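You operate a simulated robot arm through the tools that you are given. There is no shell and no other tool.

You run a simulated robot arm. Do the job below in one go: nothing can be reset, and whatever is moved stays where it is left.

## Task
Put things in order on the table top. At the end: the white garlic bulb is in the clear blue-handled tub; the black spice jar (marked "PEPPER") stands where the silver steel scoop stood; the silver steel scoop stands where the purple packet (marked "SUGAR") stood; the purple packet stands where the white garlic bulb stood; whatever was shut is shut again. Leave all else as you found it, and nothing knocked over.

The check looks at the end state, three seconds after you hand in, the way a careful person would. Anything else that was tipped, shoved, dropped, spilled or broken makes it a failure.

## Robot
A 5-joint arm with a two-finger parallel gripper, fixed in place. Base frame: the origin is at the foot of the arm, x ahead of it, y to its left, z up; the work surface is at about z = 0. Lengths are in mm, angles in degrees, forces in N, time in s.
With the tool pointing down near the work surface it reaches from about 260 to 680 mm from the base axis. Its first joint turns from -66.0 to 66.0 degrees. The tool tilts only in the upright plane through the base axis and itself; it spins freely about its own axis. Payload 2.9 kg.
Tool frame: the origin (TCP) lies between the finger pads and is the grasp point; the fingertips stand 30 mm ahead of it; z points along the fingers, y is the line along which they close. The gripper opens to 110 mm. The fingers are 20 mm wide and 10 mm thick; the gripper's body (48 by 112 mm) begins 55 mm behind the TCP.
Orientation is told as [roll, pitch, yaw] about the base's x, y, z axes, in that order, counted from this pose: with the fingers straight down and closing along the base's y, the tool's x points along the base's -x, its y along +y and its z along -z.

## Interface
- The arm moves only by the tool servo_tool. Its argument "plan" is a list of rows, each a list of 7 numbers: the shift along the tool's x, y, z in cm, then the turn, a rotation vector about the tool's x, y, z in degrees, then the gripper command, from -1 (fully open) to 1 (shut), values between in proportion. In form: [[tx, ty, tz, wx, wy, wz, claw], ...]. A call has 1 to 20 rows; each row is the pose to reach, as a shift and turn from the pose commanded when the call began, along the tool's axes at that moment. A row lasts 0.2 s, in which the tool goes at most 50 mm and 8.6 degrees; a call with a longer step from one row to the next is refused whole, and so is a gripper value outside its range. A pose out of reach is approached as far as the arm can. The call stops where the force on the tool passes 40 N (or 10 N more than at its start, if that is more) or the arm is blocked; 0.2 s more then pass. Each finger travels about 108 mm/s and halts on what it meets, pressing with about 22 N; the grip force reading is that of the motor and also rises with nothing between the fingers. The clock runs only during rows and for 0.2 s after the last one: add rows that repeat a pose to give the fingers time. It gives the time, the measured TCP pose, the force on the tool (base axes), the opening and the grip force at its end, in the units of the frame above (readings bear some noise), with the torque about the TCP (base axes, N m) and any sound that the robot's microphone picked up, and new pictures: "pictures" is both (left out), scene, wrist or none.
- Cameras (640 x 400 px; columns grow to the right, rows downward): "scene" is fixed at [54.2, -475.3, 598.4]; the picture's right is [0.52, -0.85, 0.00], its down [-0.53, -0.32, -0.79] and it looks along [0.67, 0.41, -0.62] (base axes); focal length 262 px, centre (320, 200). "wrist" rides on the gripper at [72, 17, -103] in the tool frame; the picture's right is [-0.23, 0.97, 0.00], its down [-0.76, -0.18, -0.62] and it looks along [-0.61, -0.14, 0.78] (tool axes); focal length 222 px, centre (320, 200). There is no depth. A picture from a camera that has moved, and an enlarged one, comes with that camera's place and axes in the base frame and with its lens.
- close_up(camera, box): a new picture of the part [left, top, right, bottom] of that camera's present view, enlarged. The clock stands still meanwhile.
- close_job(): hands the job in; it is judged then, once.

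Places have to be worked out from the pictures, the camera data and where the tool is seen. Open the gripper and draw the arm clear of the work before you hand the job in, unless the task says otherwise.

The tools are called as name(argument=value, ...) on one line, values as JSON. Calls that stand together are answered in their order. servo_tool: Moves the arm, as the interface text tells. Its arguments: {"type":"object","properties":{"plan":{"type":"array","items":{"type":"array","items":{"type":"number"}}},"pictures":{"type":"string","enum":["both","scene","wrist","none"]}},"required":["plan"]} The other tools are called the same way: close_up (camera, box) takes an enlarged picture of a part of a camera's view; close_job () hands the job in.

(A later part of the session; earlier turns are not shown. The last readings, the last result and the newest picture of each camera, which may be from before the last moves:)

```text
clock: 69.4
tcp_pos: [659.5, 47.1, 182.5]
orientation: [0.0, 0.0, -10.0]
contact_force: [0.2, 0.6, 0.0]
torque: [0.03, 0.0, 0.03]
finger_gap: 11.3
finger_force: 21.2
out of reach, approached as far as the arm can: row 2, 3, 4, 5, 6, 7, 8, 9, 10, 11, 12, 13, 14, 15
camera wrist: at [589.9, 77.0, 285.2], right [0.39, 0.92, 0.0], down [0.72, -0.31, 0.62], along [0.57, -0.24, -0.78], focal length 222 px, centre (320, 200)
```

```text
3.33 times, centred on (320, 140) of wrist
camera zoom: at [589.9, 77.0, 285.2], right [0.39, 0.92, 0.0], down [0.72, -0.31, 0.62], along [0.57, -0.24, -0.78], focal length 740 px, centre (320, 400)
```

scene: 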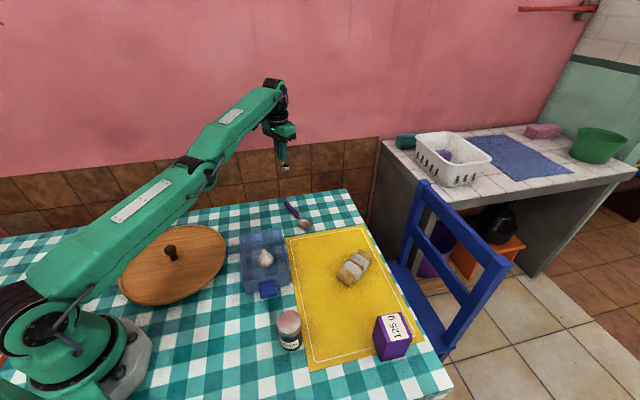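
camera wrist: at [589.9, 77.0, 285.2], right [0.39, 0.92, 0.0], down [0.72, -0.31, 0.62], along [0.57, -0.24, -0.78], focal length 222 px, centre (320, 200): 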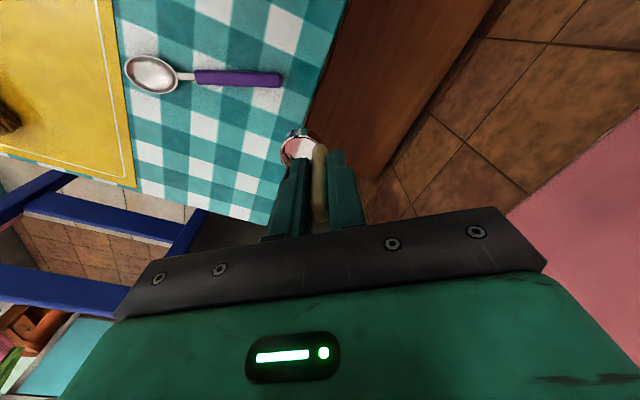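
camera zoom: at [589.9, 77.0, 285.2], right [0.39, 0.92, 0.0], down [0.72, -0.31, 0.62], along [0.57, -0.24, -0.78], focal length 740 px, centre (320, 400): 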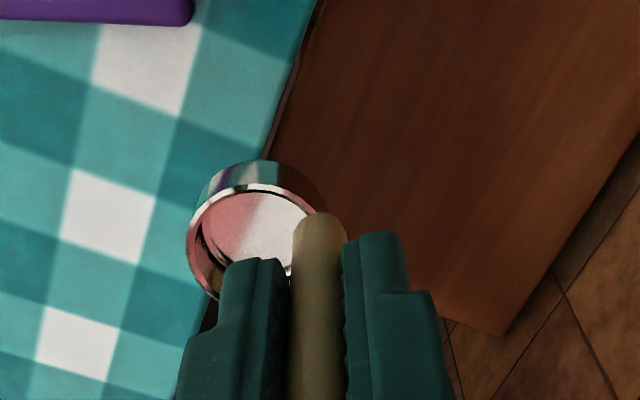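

The arm was nearly straight at the start and the motion got stuck along its reach limit: the tool is now at (660, 47, 182), scoop still held level. I send one zero-shift row to see what pose counts as commanded now.

servo_tool(plan=[[0, 0, 0, 0, 0, 0, 1]], pictures="none")

```text
clock: 69.8
tcp_pos: [659.0, 46.4, 182.5]
orientation: [0.0, 0.1, -10.0]
contact_force: [-0.2, 0.2, -0.3]
torque: [0.02, -0.02, -0.02]
finger_gap: 11.4
finger_force: 21.7
```

Zero shift stays put, so the present pose (659, 47, 182) is the reference. To bend the elbow out of the straight pose I go mainly down and a little inward, slowly.

servo_tool(plan=[[0, 0, 0.4, 0, 0, 0, 1], [0.1, 0, 1.0, 0, 0, 0, 1], [0.4, -0.04, 1.8, 0, 0, 0, 1], [0.9, -0.09, 2.7, 0, 0, 0, 1], [1.5, -0.15, 3.6, 0, 0, 0, 1], [2.2, -0.21, 4.4, 0, 0, 0, 1], [2.9, -0.28, 5.1, 0, 0, 0, 1], [3.5, -0.34, 5.6, 0, 0, 0, 1], [3.89, -0.38, 5.7, 0, 0, 0, 1], [3.89, -0.38, 5.7, 0, 0, 0, 1]])

```text
clock: 72.0
tcp_pos: [668.4, 51.6, 135.6]
orientation: [0.0, 0.2, -10.0]
contact_force: [-0.3, 0.0, -0.7]
torque: [0.0, 0.02, -0.01]
finger_gap: 11.5
finger_force: 21.4
out of reach, approached as far as the arm can: row 3, 4, 5, 6, 7, 8, 9, 10
camera wrist: at [599.5, 81.4, 238.4], right [0.39, 0.92, 0.0], down [0.72, -0.31, 0.62], along [0.57, -0.24, -0.78], focal length 222 px, centre (320, 200)
```

scene: 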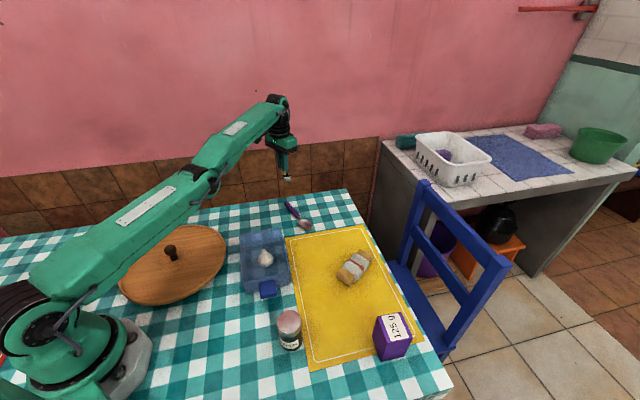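
wrist: 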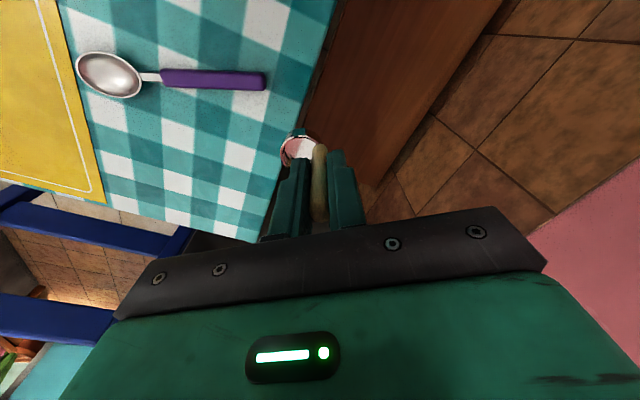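

The arm is still pinned at full stretch (points lie on a 684 mm reach sphere), apparently with its elbow past straight. I swing back along the arc over the table at the scoop's old azimuth, where a straight-down move freed it before.

servo_tool(plan=[[-0.42, -1.35, 0, 0, 0, 0, 1], [-0.85, -2.7, 0, 0, 0, 0, 1], [-1.4, -5.59, 0, 0, 0, 0, 1], [-1.82, -8.49, 0, 0, 0, 0, 1], [-2.11, -11.42, 0, 0, 0, 0, 1], [-2.28, -14.35, 0, 0, 0, 0, 1], [-2.3, -16.3, 0, 0, 0, 0, 1], [-2.315, -17.28, 0, 0, 0, 0, 1], [-2.315, -17.28, 0, 0, 0, 0, 1]])

```text
clock: 74.0
tcp_pos: [660.6, -121.9, 136.3]
orientation: [0.1, 0.1, -10.0]
contact_force: [0.1, 0.4, 0.1]
torque: [-0.03, -0.01, 0.01]
finger_gap: 11.2
finger_force: 21.8
camera wrist: at [592.0, -91.9, 238.9], right [0.39, 0.92, 0.0], down [0.72, -0.31, 0.62], along [0.57, -0.24, -0.78], focal length 222 px, centre (320, 200)
```

scene: 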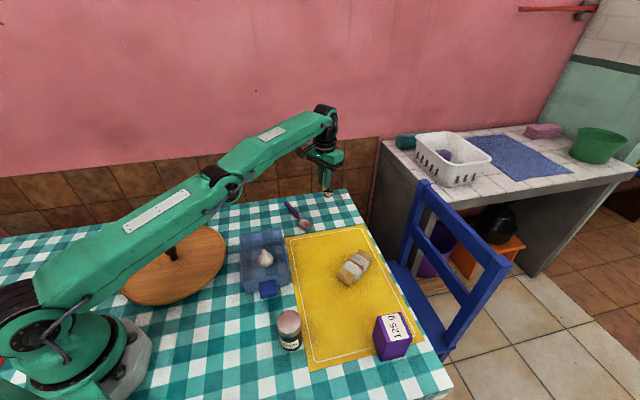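
wrist: 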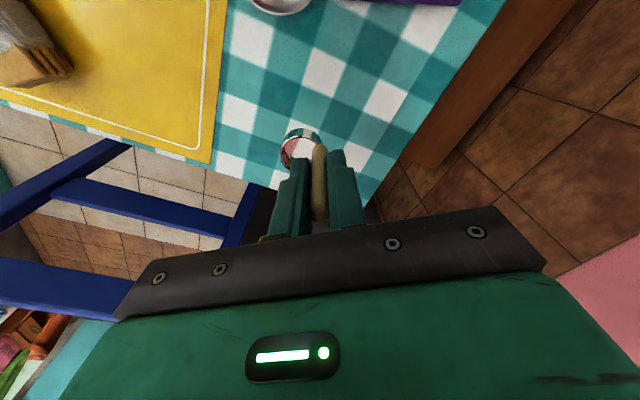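

It followed the arc with no reach warning. Now straight down 45 mm in small steps, as in the descent that worked.

servo_tool(plan=[[0, 0, 0.5, 0, 0, 0, 1], [0, 0, 1.2, 0, 0, 0, 1], [0, 0, 2.0, 0, 0, 0, 1], [0, 0, 2.8, 0, 0, 0, 1], [0, 0, 3.6, 0, 0, 0, 1], [0, 0, 4.2, 0, 0, 0, 1], [0, 0, 4.5, 0, 0, 0, 1], [0, 0, 4.5, 0, 0, 0, 1]])

```text
clock: 75.8
tcp_pos: [660.4, -121.5, 90.7]
orientation: [0.0, 0.0, -9.9]
contact_force: [-0.1, -0.9, 0.2]
torque: [0.01, -0.01, 0.01]
finger_gap: 11.7
finger_force: 22.7
camera wrist: at [591.6, -92.6, 193.3], right [0.39, 0.92, 0.0], down [0.72, -0.31, 0.62], along [0.57, -0.24, -0.78], focal length 222 px, centre (320, 200)
```

scene: 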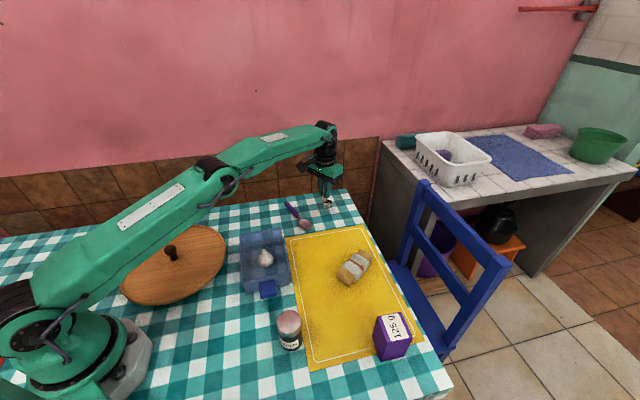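
wrist: 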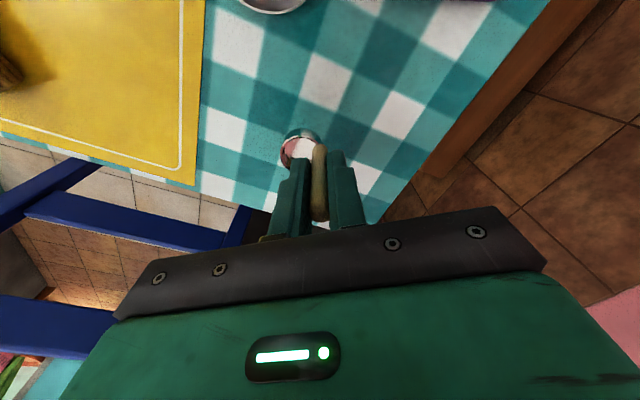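

The elbow is bent the right way again (z ≈ 91). I draw inward 40 mm at this height, then rise to z ≈ 126.

servo_tool(plan=[[0.3, 0, 0, 0, 0, 0, 1], [0.8, 0, 0, 0, 0, 0, 1], [1.5, 0, 0, 0, 0, 0, 1], [2.3, 0, 0, 0, 0, 0, 1], [3.1, 0, 0, 0, 0, 0, 1], [3.7, 0, 0, 0, 0, 0, 1], [4.0, 0, 0, 0, 0, 0, 1], [4.0, 0, -0.4, 0, 0, 0, 1], [4.0, 0, -1.1, 0, 0, 0, 1], [4.0, 0, -1.9, 0, 0, 0, 1], [4.0, 0, -2.7, 0, 0, 0, 1], [4.0, 0, -3.3, 0, 0, 0, 1], [4.0, 0, -3.6, 0, 0, 0, 1], [4.0, 0, -3.6, 0, 0, 0, 1]])

```text
clock: 78.8
tcp_pos: [621.7, -114.6, 128.2]
orientation: [0.0, 0.0, -10.0]
contact_force: [0.7, 0.0, -0.5]
torque: [0.04, 0.05, 0.02]
finger_gap: 11.6
finger_force: 21.3
camera wrist: at [552.3, -85.4, 229.8], right [0.39, 0.92, 0.0], down [0.72, -0.31, 0.62], along [0.57, -0.24, -0.78], focal length 222 px, centre (320, 200)
```

scene: 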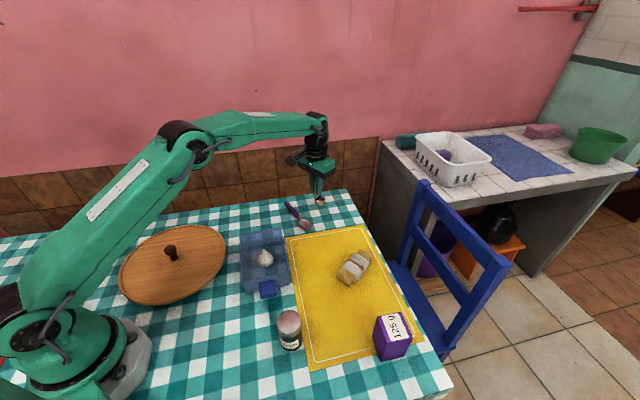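
wrist: 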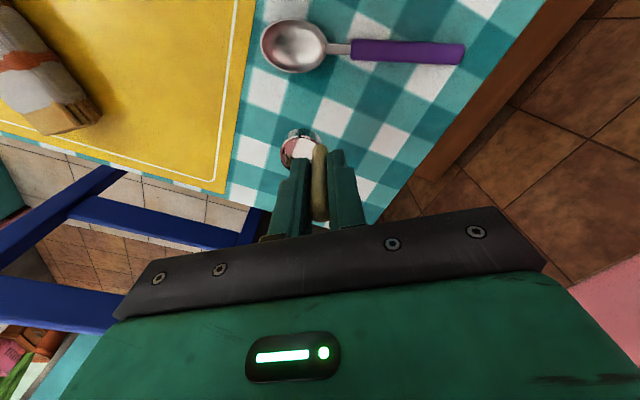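

Free of the limit now. I carry the scoop to above the packet's old spot (TCP (501, 93.5)).

servo_tool(plan=[[0.31, 0.37, 0, 0, 0, 0, 1], [1.08, 1.29, 0, 0, 0, 0, 1], [2.32, 2.76, 0, 0, 0, 0, 1], [3.72, 4.42, 0, 0, 0, 0, 1], [5.11, 6.07, 0, 0, 0, 0, 1], [6.5, 7.73, 0, 0, 0, 0, 1], [7.89, 9.38, 0, 0, 0, 0, 1], [9.29, 11.04, 0, 0, 0, 0, 1], [10.68, 12.7, 0, 0, 0, 0, 1], [12.07, 14.35, 0, 0, 0, 0, 1], [13.31, 15.82, 0, 0, 0, 0, 1], [14.4, 17.11, 0, 0, 0, 0, 1], [15.17, 18.03, 0, 0, 0, 0, 1], [15.48, 18.4, 0, 0, 0, 0, 1], [15.48, 18.4, 0, 0, 0, 0, 1]])

close_up(camera="scene", box=[230, 160, 270, 225])

close_up(camera="wrist", box=[250, 80, 390, 200])

```text
clock: 82.0
tcp_pos: [500.9, 92.1, 127.5]
orientation: [-0.1, -0.1, -9.9]
contact_force: [1.0, -0.9, -0.2]
torque: [-0.02, -0.01, 0.0]
finger_gap: 11.4
finger_force: 22.1
camera wrist: at [431.9, 122.6, 229.7], right [0.39, 0.92, 0.0], down [0.72, -0.31, 0.62], along [0.57, -0.24, -0.78], focal length 222 px, centre (320, 200)
```

scene: 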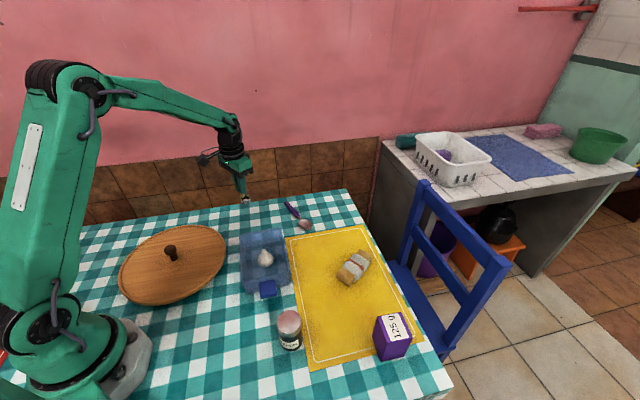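
wrist: 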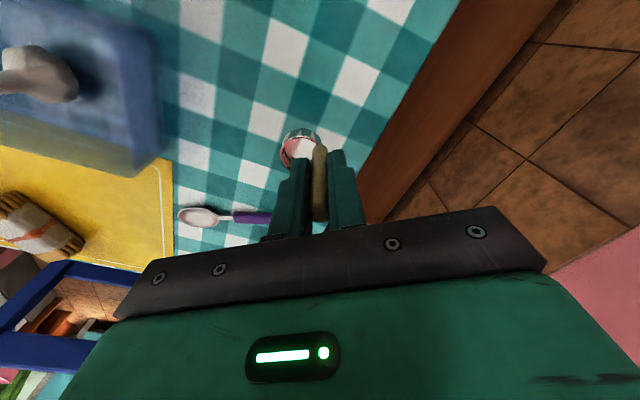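

```text
6.15 times, centred on (250, 192) of scene
camera zoom: at [54.2, -475.3, 598.4], right [0.52, -0.85, 0.0], down [-0.53, -0.32, -0.79], along [0.67, 0.41, -0.62], focal length 1612 px, centre (751, 246)
```

zoom: 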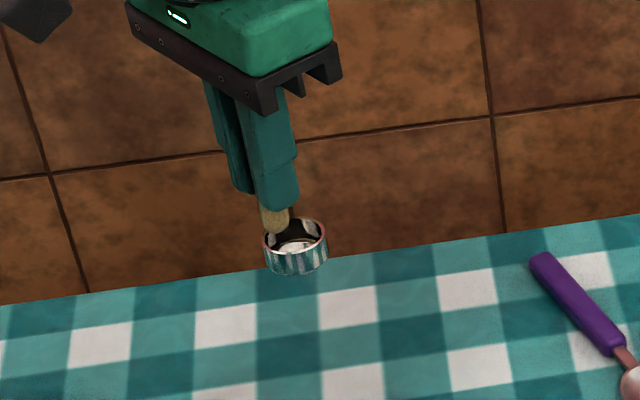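

```text
3.33 times, centred on (320, 140) of wrist
camera zoom: at [431.9, 122.6, 229.7], right [0.39, 0.92, 0.0], down [0.72, -0.31, 0.62], along [0.57, -0.24, -0.78], focal length 740 px, centre (320, 400)
```

zoom: 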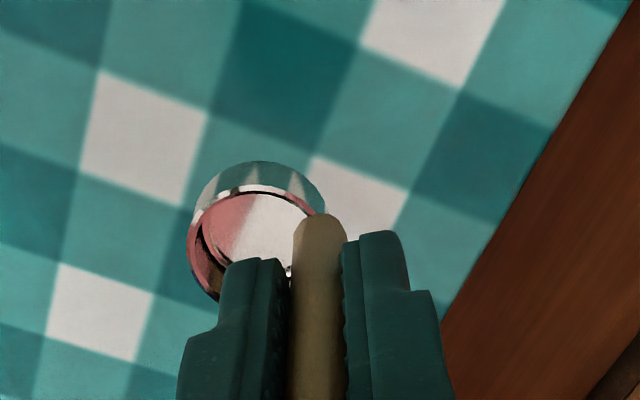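

The cup hangs level over the spot (cup centre about (497.5, 78.5), handle at (501, 93)). I lower to z ≈ 70, slowing down.

servo_tool(plan=[[0.0, 0, 0.3, 0, 0, 0, 1], [0, 0, 0.9, 0, 0, 0, 1], [0, 0, 1.6, 0, 0, 0, 1], [0, 0, 2.4, 0, 0, 0, 1], [0, 0, 3.2, 0, 0, 0, 1], [0, 0, 4.0, 0, 0, 0, 1], [0, 0, 4.7, 0, 0, 0, 1], [0, 0, 5.2, 0, 0, 0, 1], [0, 0, 5.6, 0, 0, 0, 1], [0, 0, 5.6, 0, 0, 0, 1]])

close_up(camera="scene", box=[230, 175, 270, 230])

```text
clock: 84.2
tcp_pos: [501.3, 92.4, 70.4]
orientation: [0.0, 0.0, -9.9]
contact_force: [0.3, 1.1, -0.4]
torque: [0.0, -0.01, 0.02]
finger_gap: 11.5
finger_force: 22.1
camera wrist: at [432.0, 122.7, 173.0], right [0.39, 0.92, 0.0], down [0.72, -0.31, 0.62], along [0.57, -0.24, -0.78], focal length 222 px, centre (320, 200)
```

scene: 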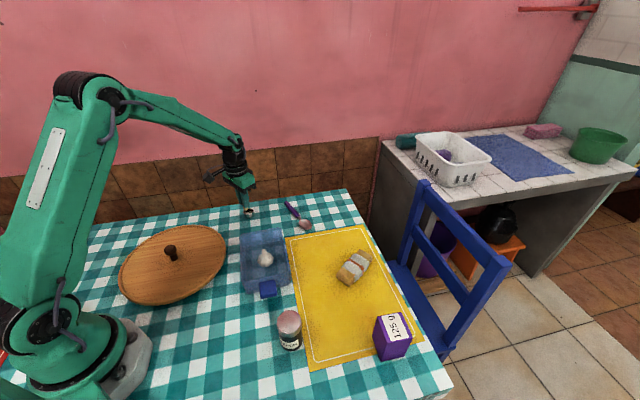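
wrist: 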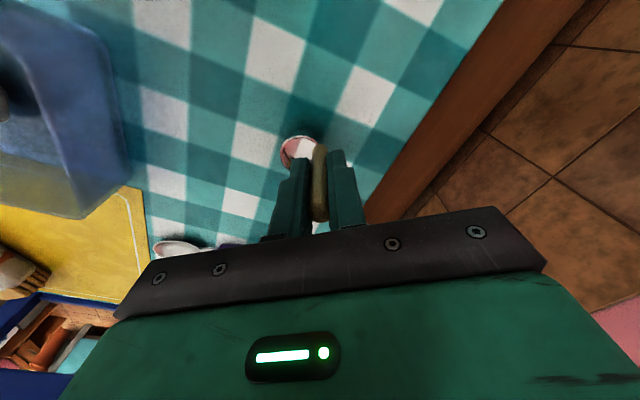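

```text
7.27 times, centred on (250, 202) of scene
camera zoom: at [54.2, -475.3, 598.4], right [0.52, -0.85, 0.0], down [-0.53, -0.32, -0.79], along [0.67, 0.41, -0.62], focal length 1905 px, centre (829, 182)
```

zoom: 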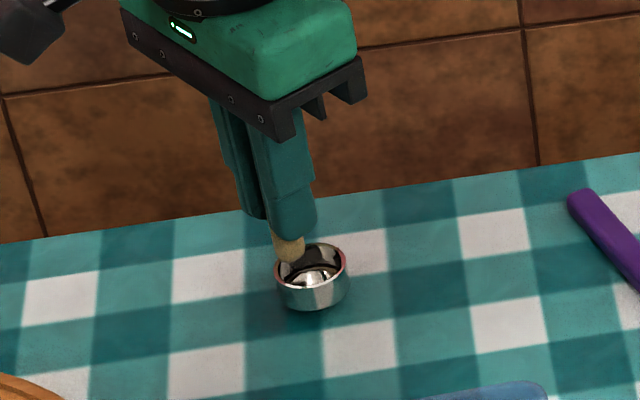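

No contact yet at z ≈ 70. I step down 1 mm at a time.

servo_tool(plan=[[0, 0, 0.1, 0, 0, 0, 1], [0, 0, 0.2, 0, 0, 0, 1], [0, 0, 0.2, 0, 0, 0, 1]], pictures="none")

```text
clock: 85.0
tcp_pos: [499.9, 92.7, 68.4]
orientation: [0.0, 0.0, -10.1]
contact_force: [-0.4, 0.3, -0.5]
torque: [-0.06, 0.02, 0.0]
finger_gap: 11.4
finger_force: 22.2
```

servo_tool(plan=[[0, 0, 0.05, 0, 0, 0, 1], [0, 0, 0.1, 0, 0, 0, 1], [0, 0, 0.1, 0, 0, 0, 1]], pictures="none")

```text
clock: 85.8
tcp_pos: [501.5, 93.5, 68.3]
orientation: [0.0, 0.0, -10.0]
contact_force: [0.2, -0.5, -0.3]
torque: [-0.01, 0.02, -0.03]
finger_gap: 11.5
finger_force: 22.3
```

servo_tool(plan=[[0, 0, 0.05, 0, 0, 0, 1], [0, 0, 0.1, 0, 0, 0, 1], [0, 0, 0.1, 0, 0, 0, 1]], pictures="none")

```text
clock: 86.6
tcp_pos: [501.4, 93.1, 67.2]
orientation: [0.0, -0.1, -10.0]
contact_force: [-0.4, -0.1, -0.5]
torque: [0.02, -0.03, -0.01]
finger_gap: 11.3
finger_force: 21.8
```

servo_tool(plan=[[0, 0, 0.05, 0, 0, 0, 1], [0, 0, 0.1, 0, 0, 0, 1], [0, 0, 0.1, 0, 0, 0, 1]], pictures="none")

```text
clock: 87.4
tcp_pos: [500.1, 92.3, 66.1]
orientation: [0.1, 0.0, -9.9]
contact_force: [0.9, 0.2, -1.1]
torque: [-0.02, 0.0, -0.03]
finger_gap: 11.8
finger_force: 22.2
```

servo_tool(plan=[[0, 0, 0.05, 0, 0, 0, 1], [0, 0, 0.1, 0, 0, 0, 1], [0, 0, 0.1, 0, 0, 0, 1]], pictures="scene")

close_up(camera="scene", box=[230, 185, 270, 230])

```text
clock: 88.2
tcp_pos: [500.6, 93.4, 65.6]
orientation: [0.1, -0.2, -10.1]
contact_force: [-1.9, 0.2, 6.5]
torque: [-0.09, 0.05, -0.03]
finger_gap: 11.1
finger_force: 21.5
```

scene: 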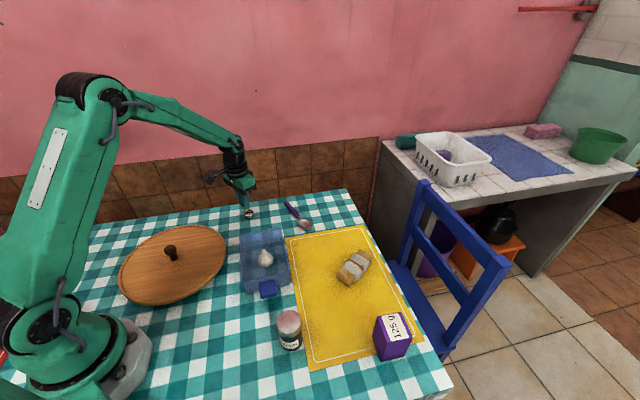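

```text
8.89 times, centred on (250, 208) of scene
camera zoom: at [54.1, -475.3, 598.4], right [0.52, -0.85, 0.0], down [-0.53, -0.32, -0.79], along [0.67, 0.41, -0.62], focal length 2328 px, centre (942, 133)
```

zoom: 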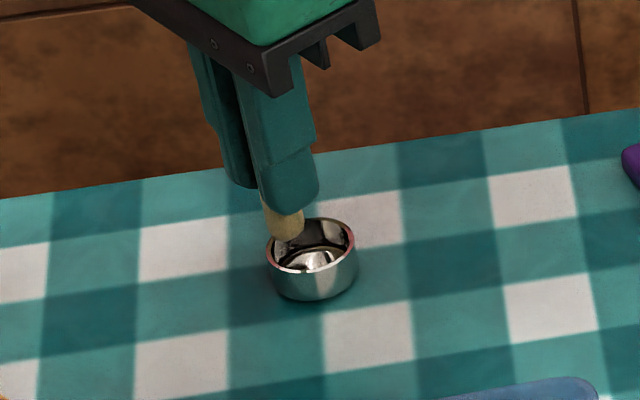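

Touchdown at 6.5 N, cup base measured at about (500, 81), right on the packet's old spot. I ease off slightly and open slowly.

servo_tool(plan=[[0, 0, -0.05, 0, 0, 0, 1], [0, 0, -0.05, 0, 0, 0, 0.75], [0, 0, -0.05, 0, 0, 0, 0.7], [0, 0, -0.05, 0, 0, 0, 0.5], [0, 0, -0.05, 0, 0, 0, 0.2], [0, 0, -0.05, 0, 0, 0, -0.1], [0, 0, -0.05, 0, 0, 0, -0.1]])

close_up(camera="scene", box=[230, 185, 270, 230])

close_up(camera="wrist", box=[230, 100, 410, 230])

```text
clock: 89.8
tcp_pos: [501.3, 93.0, 66.4]
orientation: [0.0, 0.1, -10.0]
contact_force: [-0.2, 0.6, -0.7]
torque: [-0.01, -0.01, 0.02]
finger_gap: 60.5
finger_force: 0.1
camera wrist: at [431.7, 122.7, 168.1], right [0.39, 0.92, 0.0], down [0.72, -0.31, 0.62], along [0.57, -0.24, -0.78], focal length 222 px, centre (320, 200)
```

scene: 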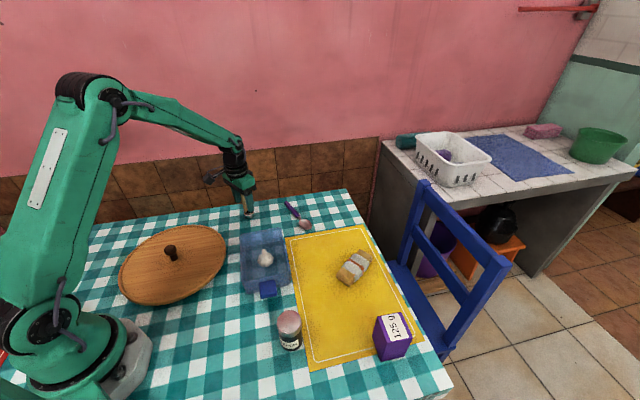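
wrist: 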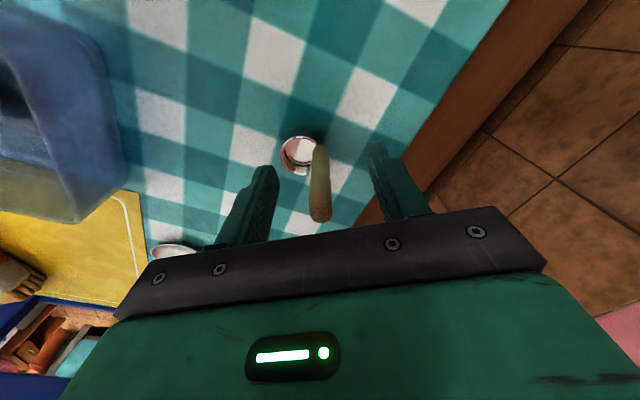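

```text
8.89 times, centred on (250, 208) of scene
camera zoom: at [54.2, -475.3, 598.4], right [0.52, -0.85, 0.0], down [-0.53, -0.32, -0.79], along [0.67, 0.41, -0.62], focal length 2328 px, centre (942, 133)
```

zoom: 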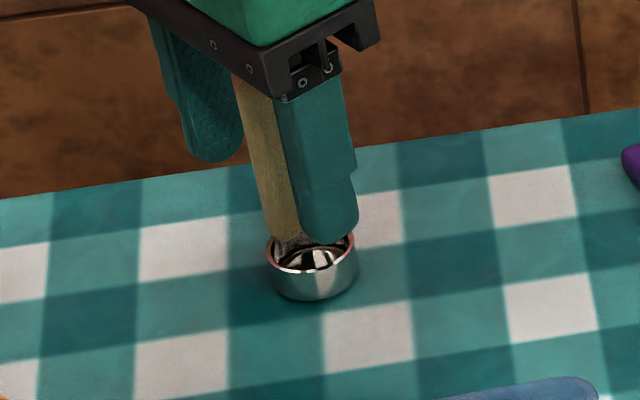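

```text
3.08 times, centred on (320, 165) of wrist
camera zoom: at [431.7, 122.7, 168.1], right [0.39, 0.92, 0.0], down [0.72, -0.31, 0.62], along [0.57, -0.24, -0.78], focal length 684 px, centre (320, 308)
```

zoom: 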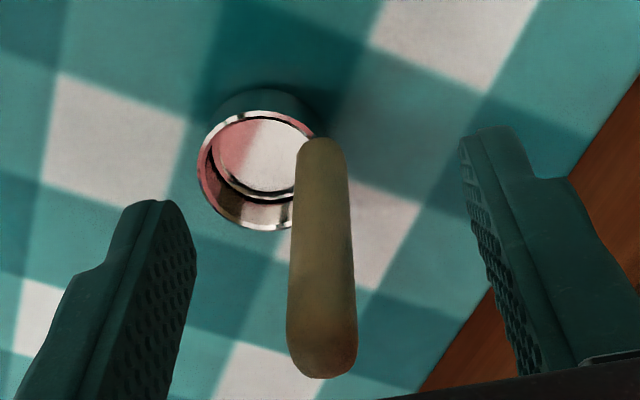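

The scoop stands upright by itself. I rise straight up off its handle, then travel to the pepper jar, re-measured at about (243, -287), 82 mm tall, 49 mm wide.

servo_tool(plan=[[0, 0, -0.8, 0, 0, 0, -0.1], [0, 0, -2.5, 0, 0, 0, -0.1], [0, 0, -5, 0, 0, 0, -0.1], [0, 0, -9, 0, 0, 0, -0.1], [0, 0, -13.4, 0, 0, 0, -0.1], [1.88, -4.19, -13.4, 0, 0, 0, -0.6], [3.76, -8.38, -13.4, 0, 0, 0, -0.6], [5.64, -12.57, -13.4, 0, 0, 0, -0.6], [7.52, -16.76, -13.4, 0, 0, 0, -0.6], [9.41, -20.95, -13.4, 0, 0, 0, -0.6], [11.29, -25.14, -13.4, 0, 0, 0, -0.6], [13.17, -29.33, -13.4, 0, 0, 0, -0.6], [15.05, -33.52, -13.4, 0, 0, 0, -0.6], [16.93, -37.71, -13.4, 0, 0, 0, -0.6], [18.81, -41.9, -13.4, 0, 0, 0, -0.6], [18.81, -41.9, -13.4, 0, 0, 0, -0.6]])

close_up(camera="scene", box=[225, 180, 305, 235])

close_up(camera="wrist", box=[230, 50, 410, 190])

```text
clock: 93.2
tcp_pos: [242.2, -286.6, 198.2]
orientation: [0.0, 0.0, -10.0]
contact_force: [-0.6, -0.1, 0.6]
torque: [0.0, -0.02, 0.02]
finger_gap: 88.1
finger_force: 0.1
camera wrist: at [172.7, -256.7, 302.2], right [0.39, 0.92, 0.0], down [0.72, -0.31, 0.62], along [0.57, -0.24, -0.78], focal length 222 px, centre (320, 200)
```

scene: 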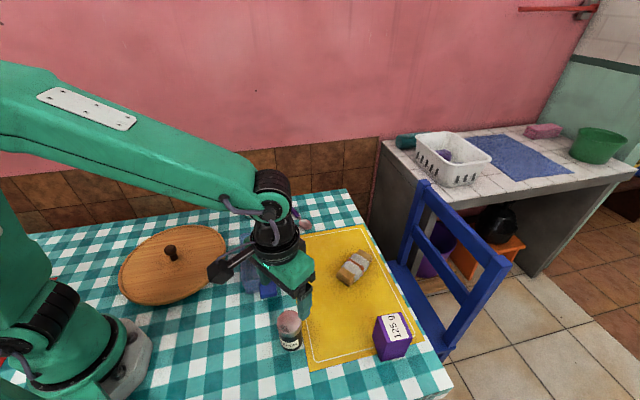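
wrist: 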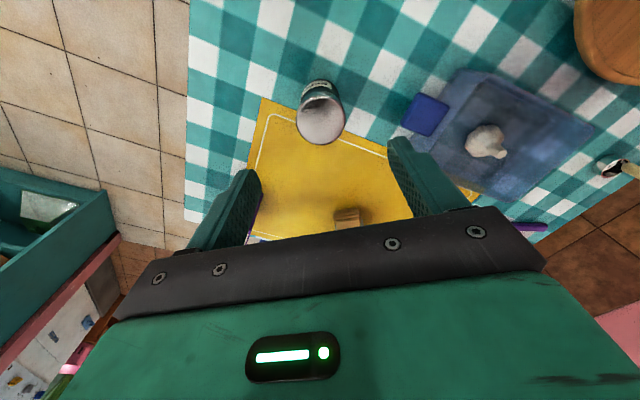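

```text
7.27 times, centred on (265, 208) of scene
camera zoom: at [54.1, -475.3, 598.4], right [0.52, -0.85, 0.0], down [-0.53, -0.32, -0.79], along [0.67, 0.41, -0.62], focal length 1905 px, centre (720, 146)
```

zoom: 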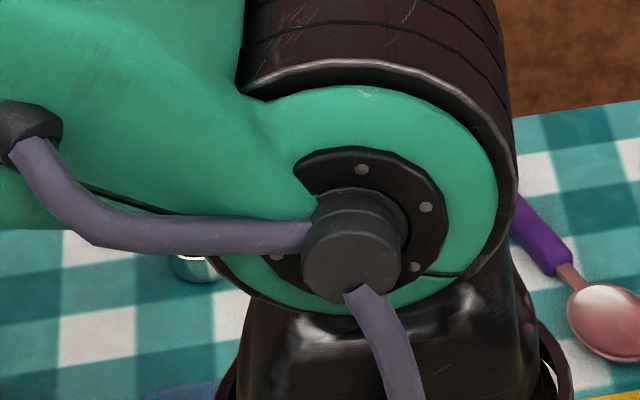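

```text
2.86 times, centred on (320, 120) of wrist
camera zoom: at [172.7, -256.7, 302.2], right [0.39, 0.92, 0.0], down [0.72, -0.31, 0.62], along [0.57, -0.24, -0.78], focal length 635 px, centre (320, 429)
```

zoom: 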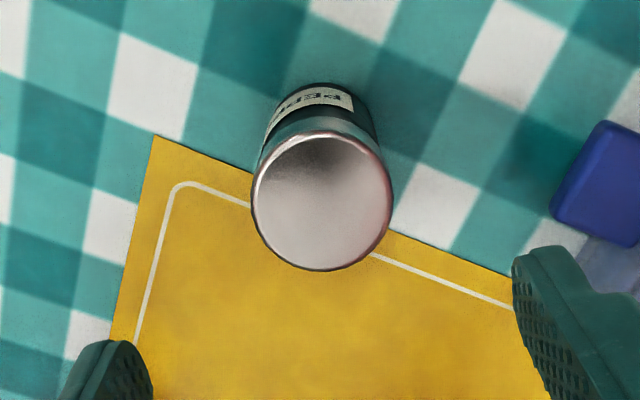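

The jar's lid is centred under the tool at (244, -287). I descend to z ≈ 45, pads on the body.

servo_tool(plan=[[-0.08, 0, 3, 0, 0, 0, -0.6], [-0.08, 0, 6, 0, 0, 0, -0.6], [-0.08, 0, 8, 0, 0, 0, -0.6], [-0.08, 0, 9.5, 0, 0, 0, -0.6], [-0.08, 0, 11, 0, 0, 0, -0.6], [-0.08, 0, 12.5, 0, 0, 0, -0.6], [-0.08, 0, 14, 0, 0, 0, -0.6], [-0.08, 0, 15, 0, 0, 0, -0.6], [-0.08, 0, 15.4, 0, 0, 0, -0.6], [-0.08, 0, 15.4, 0, 0, 0, -0.6]])

close_up(camera="scene", box=[260, 280, 340, 360])

```text
clock: 95.4
tcp_pos: [244.3, -286.2, 45.1]
orientation: [-0.1, 0.0, -10.0]
contact_force: [0.2, -0.1, -0.3]
torque: [0.01, 0.01, -0.01]
finger_gap: 88.0
finger_force: 0.1
camera wrist: at [174.7, -257.1, 147.9], right [0.39, 0.92, 0.0], down [0.72, -0.31, 0.62], along [0.57, -0.24, -0.78], focal length 222 px, centre (320, 200)
```

scene: 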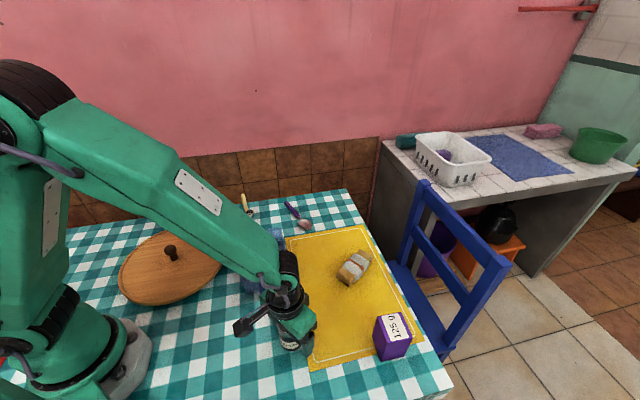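
wrist: 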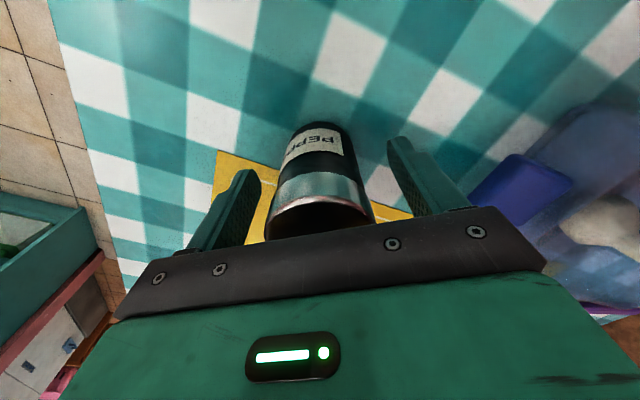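

```text
5.00 times, centred on (300, 320) of scene
camera zoom: at [54.2, -475.3, 598.4], right [0.52, -0.85, 0.0], down [-0.53, -0.32, -0.79], along [0.67, 0.41, -0.62], focal length 1309 px, centre (420, -400)
```

zoom: 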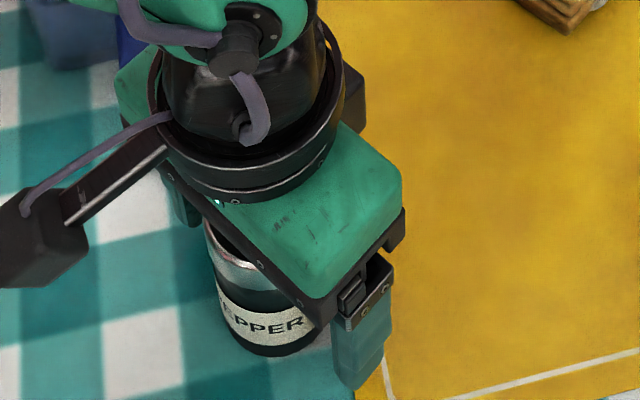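

The jar is between the pads with no contact. I close gradually.

servo_tool(plan=[[0, 0, 0, 0, 0, 0, -0.3], [0, 0, 0, 0, 0, 0, -0.1], [0, 0, 0, 0, 0, 0, 0.05], [0, 0, 0, 0, 0, 0, 0.12], [0, 0, 0, 0, 0, 0, 0.3], [0, 0, 0, 0, 0, 0, 1], [0, 0, 0, 0, 0, 0, 1], [0, 0, 0, 0, 0, 0, 1]], pictures="wrist")

```text
clock: 97.2
tcp_pos: [243.3, -285.9, 44.7]
orientation: [0.1, 0.0, -9.9]
contact_force: [-0.4, -0.3, 0.4]
torque: [0.01, 0.01, -0.01]
finger_gap: 49.7
finger_force: 21.8
camera wrist: at [174.7, -257.1, 148.1], right [0.39, 0.92, 0.0], down [0.72, -0.31, 0.62], along [0.57, -0.24, -0.78], focal length 222 px, centre (320, 200)
```

wrist: 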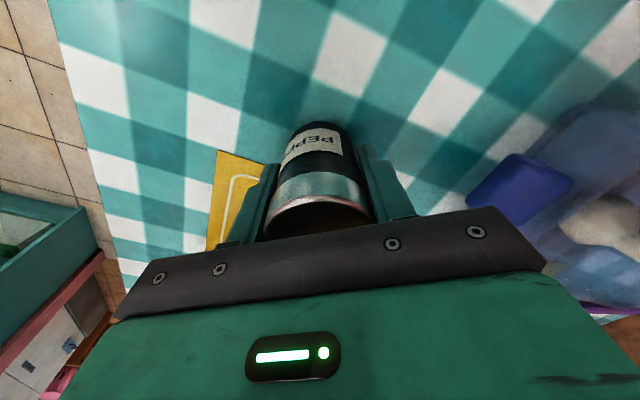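

Gripped at 49.7 mm. I lift gently to z ≈ 130.

servo_tool(plan=[[0, 0, -0.1, 0, 0, 0, 1], [0, 0, -0.25, 0, 0, 0, 1], [0, 0, -0.5, 0, 0, 0, 1], [0, 0, -0.9, 0, 0, 0, 1], [0, 0, -1.4, 0, 0, 0, 1], [0, 0, -2.0, 0, 0, 0, 1], [0, 0, -2.7, 0, 0, 0, 1], [0, 0, -3.5, 0, 0, 0, 1], [0, 0, -4.3, 0, 0, 0, 1], [0, 0, -5.1, 0, 0, 0, 1], [0, 0, -5.9, 0, 0, 0, 1], [0, 0, -6.7, 0, 0, 0, 1], [0, 0, -7.4, 0, 0, 0, 1], [0, 0, -8.0, 0, 0, 0, 1], [0, 0, -8.4, 0, 0, 0, 1], [0, 0, -8.5, 0, 0, 0, 1], [0, 0, -8.5, 0, 0, 0, 1]])

```text
clock: 100.8
tcp_pos: [242.9, -287.3, 130.2]
orientation: [0.1, -0.1, -10.1]
contact_force: [-0.4, 0.1, -1.2]
torque: [0.0, 0.01, 0.02]
finger_gap: 49.5
finger_force: 22.3
camera wrist: at [174.8, -257.4, 233.1], right [0.39, 0.92, 0.0], down [0.72, -0.31, 0.62], along [0.57, -0.24, -0.78], focal length 222 px, centre (320, 200)
```

scene: 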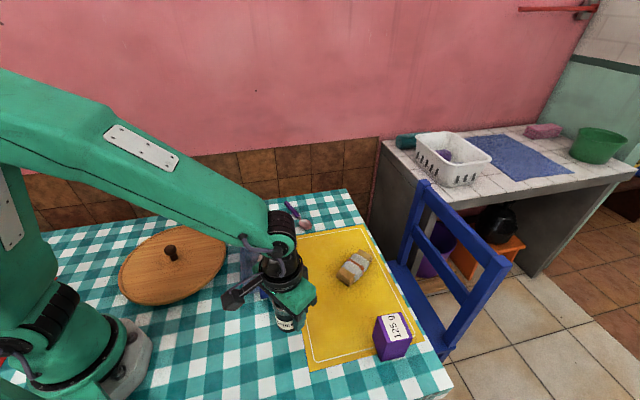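
wrist: 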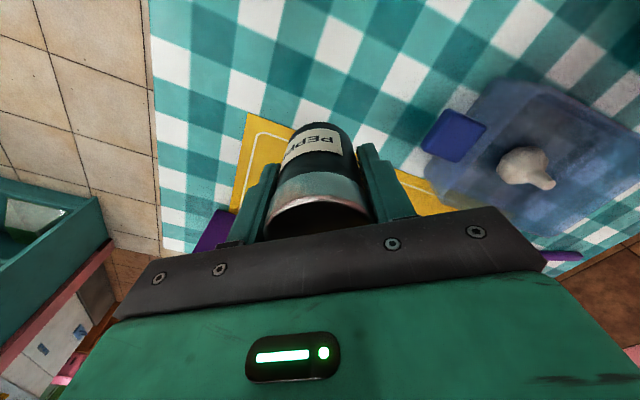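

Held firmly. I carry the jar smoothly to a waypoint near (590, -155, 115), short of the scoop's old spot and well inside the reach limit.

servo_tool(plan=[[-0.32, 0.19, 0.02, 0, 0, 0, 1], [-1.27, 0.76, 0.06, 0, 0, 0, 1], [-2.86, 1.71, 0.14, 0, 0, 0, 1], [-4.77, 2.85, 0.23, 0, 0, 0, 1], [-7.0, 4.18, 0.33, 0, 0, 0, 1], [-9.23, 5.52, 0.44, 0, 0, 0, 1], [-11.46, 6.85, 0.54, 0, 0, 0, 1], [-13.69, 8.18, 0.65, 0, 0, 0, 1], [-15.92, 9.51, 0.75, 0, 0, 0, 1], [-18.14, 10.84, 0.86, 0, 0, 0, 1], [-20.37, 12.17, 0.96, 0, 0, 0, 1], [-22.6, 13.5, 1.07, 0, 0, 0, 1], [-24.83, 14.84, 1.17, 0, 0, 0, 1], [-27.06, 16.17, 1.28, 0, 0, 0, 1], [-28.97, 17.31, 1.37, 0, 0, 0, 1], [-30.56, 18.26, 1.44, 0, 0, 0, 1], [-31.51, 18.83, 1.49, 0, 0, 0, 1], [-31.83, 19.02, 1.5, 0, 0, 0, 1], [-31.83, 19.02, 1.5, 0, 0, 0, 1]])

close_up(camera="scene", box=[225, 180, 345, 260])

```text
clock: 104.8
tcp_pos: [590.1, -154.6, 114.9]
orientation: [0.0, 0.0, -9.9]
contact_force: [-0.5, -0.9, -0.9]
torque: [0.01, 0.0, -0.02]
finger_gap: 49.4
finger_force: 21.6
camera wrist: at [521.3, -124.7, 218.1], right [0.39, 0.92, 0.0], down [0.72, -0.31, 0.62], along [0.57, -0.24, -0.78], focal length 222 px, centre (320, 200)
```

scene: 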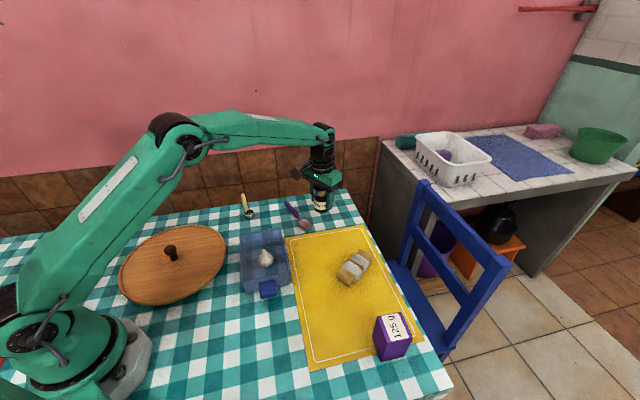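
wrist: 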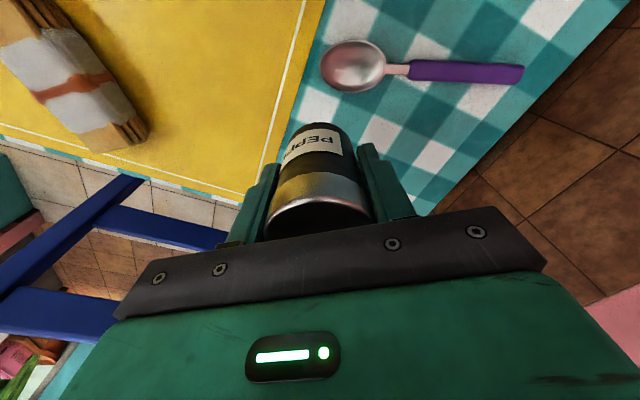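

```text
5.00 times, centred on (285, 220) of scene
camera zoom: at [54.2, -475.3, 598.4], right [0.52, -0.85, 0.0], down [-0.53, -0.32, -0.79], along [0.67, 0.41, -0.62], focal length 1309 px, centre (495, 100)
```

zoom: 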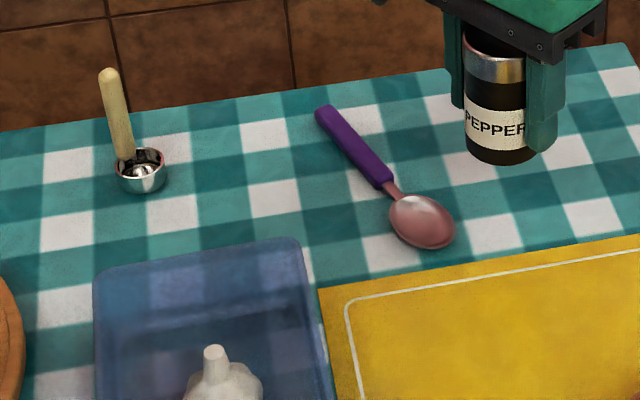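

Scoop and spoon are undisturbed. I bring the jar out to (653.5, -131) while coming down to z ≈ 80.

servo_tool(plan=[[-0.23, 0.14, 0.14, 0, 0, 0, 1], [-0.7, 0.42, 0.42, 0, 0, 0, 1], [-1.4, 0.83, 0.84, 0, 0, 0, 1], [-2.22, 1.32, 1.33, 0, 0, 0, 1], [-3.04, 1.8, 1.82, 0, 0, 0, 1], [-3.85, 2.29, 2.31, 0, 0, 0, 1], [-4.67, 2.78, 2.8, 0, 0, 0, 1], [-5.26, 3.12, 3.15, 0, 0, 0, 1], [-5.66, 3.37, 3.4, 0, 0, 0, 1], [-5.84, 3.47, 3.5, 0, 0, 0, 1], [-5.84, 3.47, 3.5, 0, 0, 0, 1]])

close_up(camera="scene", box=[280, 150, 370, 225])

```text
clock: 107.2
tcp_pos: [652.8, -131.4, 81.1]
orientation: [-0.1, -0.1, -10.0]
contact_force: [0.5, 0.2, -0.4]
torque: [0.02, -0.01, -0.03]
finger_gap: 49.4
finger_force: 22.3
camera wrist: at [584.9, -101.0, 183.0], right [0.39, 0.92, 0.0], down [0.72, -0.31, 0.62], along [0.57, -0.24, -0.78], focal length 222 px, centre (320, 200)
```

scene: 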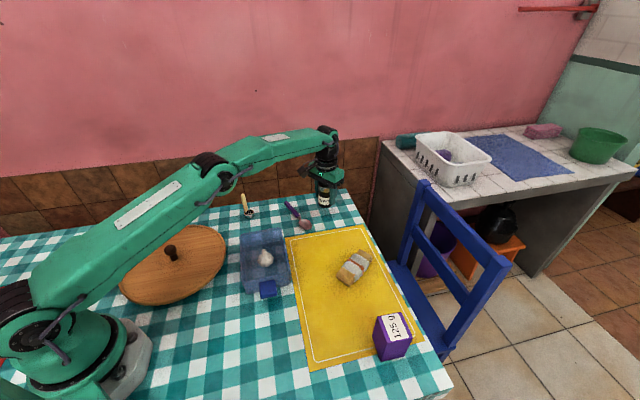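
wrist: 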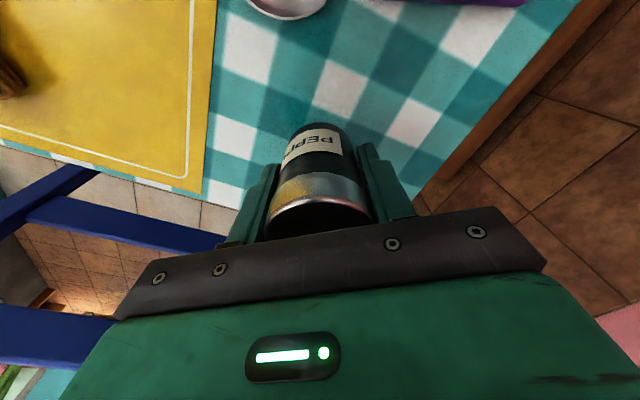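

```text
5.33 times, centred on (325, 188) of scene
camera zoom: at [54.2, -475.3, 598.4], right [0.52, -0.85, 0.0], down [-0.53, -0.32, -0.79], along [0.67, 0.41, -0.62], focal length 1397 px, centre (293, 267)
```

zoom: 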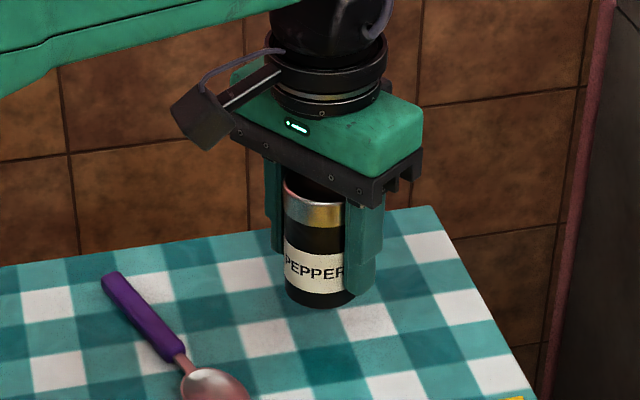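

Jar is over the spot, at (653, -131), upright. I lower slowly to z ≈ 48.

servo_tool(plan=[[0, 0, 0.3, 0, 0, 0, 1], [0, 0, 0.8, 0, 0, 0, 1], [0, 0, 1.4, 0, 0, 0, 1], [0, 0, 2.0, 0, 0, 0, 1], [0, 0, 2.5, 0, 0, 0, 1], [0, 0, 2.9, 0, 0, 0, 1], [0, 0, 3.2, 0, 0, 0, 1], [0, 0, 3.2, 0, 0, 0, 1]], pictures="none")

```text
clock: 109.0
tcp_pos: [654.1, -131.9, 47.8]
orientation: [0.0, 0.0, -9.9]
contact_force: [1.4, 0.0, -0.4]
torque: [-0.01, -0.03, 0.0]
finger_gap: 49.6
finger_force: 22.3
```

No contact at z ≈ 48; stepping down by 1 mm.

servo_tool(plan=[[0, 0, 0.1, 0, 0, 0, 1], [0, 0, 0.2, 0, 0, 0, 1], [0, 0, 0.2, 0, 0, 0, 1]], pictures="none")

```text
clock: 109.8
tcp_pos: [654.6, -129.8, 44.9]
orientation: [0.1, 0.1, -10.0]
contact_force: [-0.6, 0.3, -1.1]
torque: [0.0, 0.0, 0.01]
finger_gap: 49.1
finger_force: 22.3
```

servo_tool(plan=[[0, 0, 0.05, 0, 0, 0, 1], [0, 0, 0.1, 0, 0, 0, 1], [0, 0, 0.1, 0, 0, 0, 1]], pictures="none")

```text
clock: 110.6
tcp_pos: [654.0, -131.2, 45.8]
orientation: [0.1, 0.0, -10.0]
contact_force: [-0.1, -0.5, -1.4]
torque: [0.01, 0.0, 0.0]
finger_gap: 49.4
finger_force: 22.4
```

servo_tool(plan=[[0, 0, 0.05, 0, 0, 0, 1], [0, 0, 0.1, 0, 0, 0, 1], [0, 0, 0.1, 0, 0, 0, 1]], pictures="none")

```text
clock: 111.4
tcp_pos: [654.4, -131.1, 46.6]
orientation: [0.0, 0.0, -10.0]
contact_force: [-1.9, 1.0, 8.3]
torque: [0.03, 0.25, -0.03]
finger_gap: 49.1
finger_force: 22.2
```

Touchdown felt (8 N). I ease off half a millimetre and open slowly to about 80 mm.

servo_tool(plan=[[0, 0, -0.05, 0, 0, 0, 1], [0, 0, -0.05, 0, 0, 0, 0.3], [0, 0, -0.05, 0, 0, 0, 0.08], [0, 0, -0.05, 0, 0, 0, 0], [0, 0, -0.05, 0, 0, 0, -0.2], [0, 0, -0.05, 0, 0, 0, -0.45], [0, 0, -0.05, 0, 0, 0, -0.45]])

close_up(camera="scene", box=[280, 150, 370, 225])

```text
clock: 113.0
tcp_pos: [654.5, -130.9, 45.0]
orientation: [0.0, -0.1, -10.0]
contact_force: [-0.2, -1.0, 0.3]
torque: [0.02, 0.01, 0.01]
finger_gap: 79.7
finger_force: 0.0
camera wrist: at [584.8, -101.1, 147.5], right [0.39, 0.92, 0.0], down [0.72, -0.31, 0.62], along [0.57, -0.24, -0.78], focal length 222 px, centre (320, 200)
```

scene: 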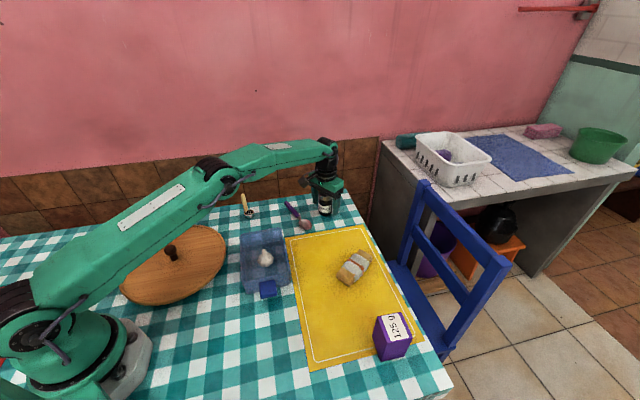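
wrist: 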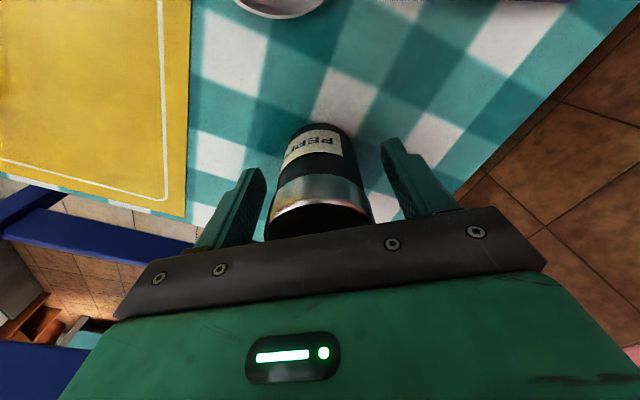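

```text
5.33 times, centred on (325, 188) of scene
camera zoom: at [54.2, -475.3, 598.4], right [0.52, -0.85, 0.0], down [-0.53, -0.32, -0.79], along [0.67, 0.41, -0.62], focal length 1397 px, centre (293, 267)
```

zoom: 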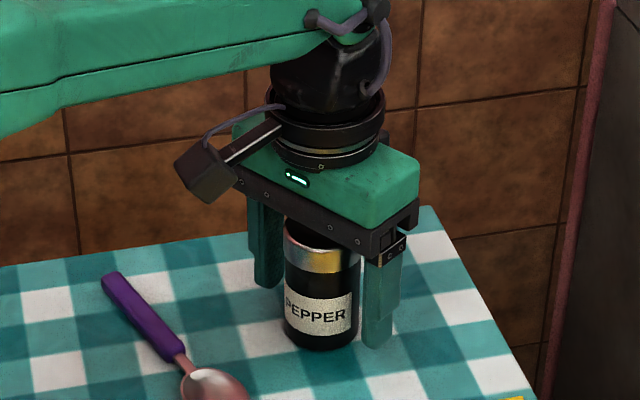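

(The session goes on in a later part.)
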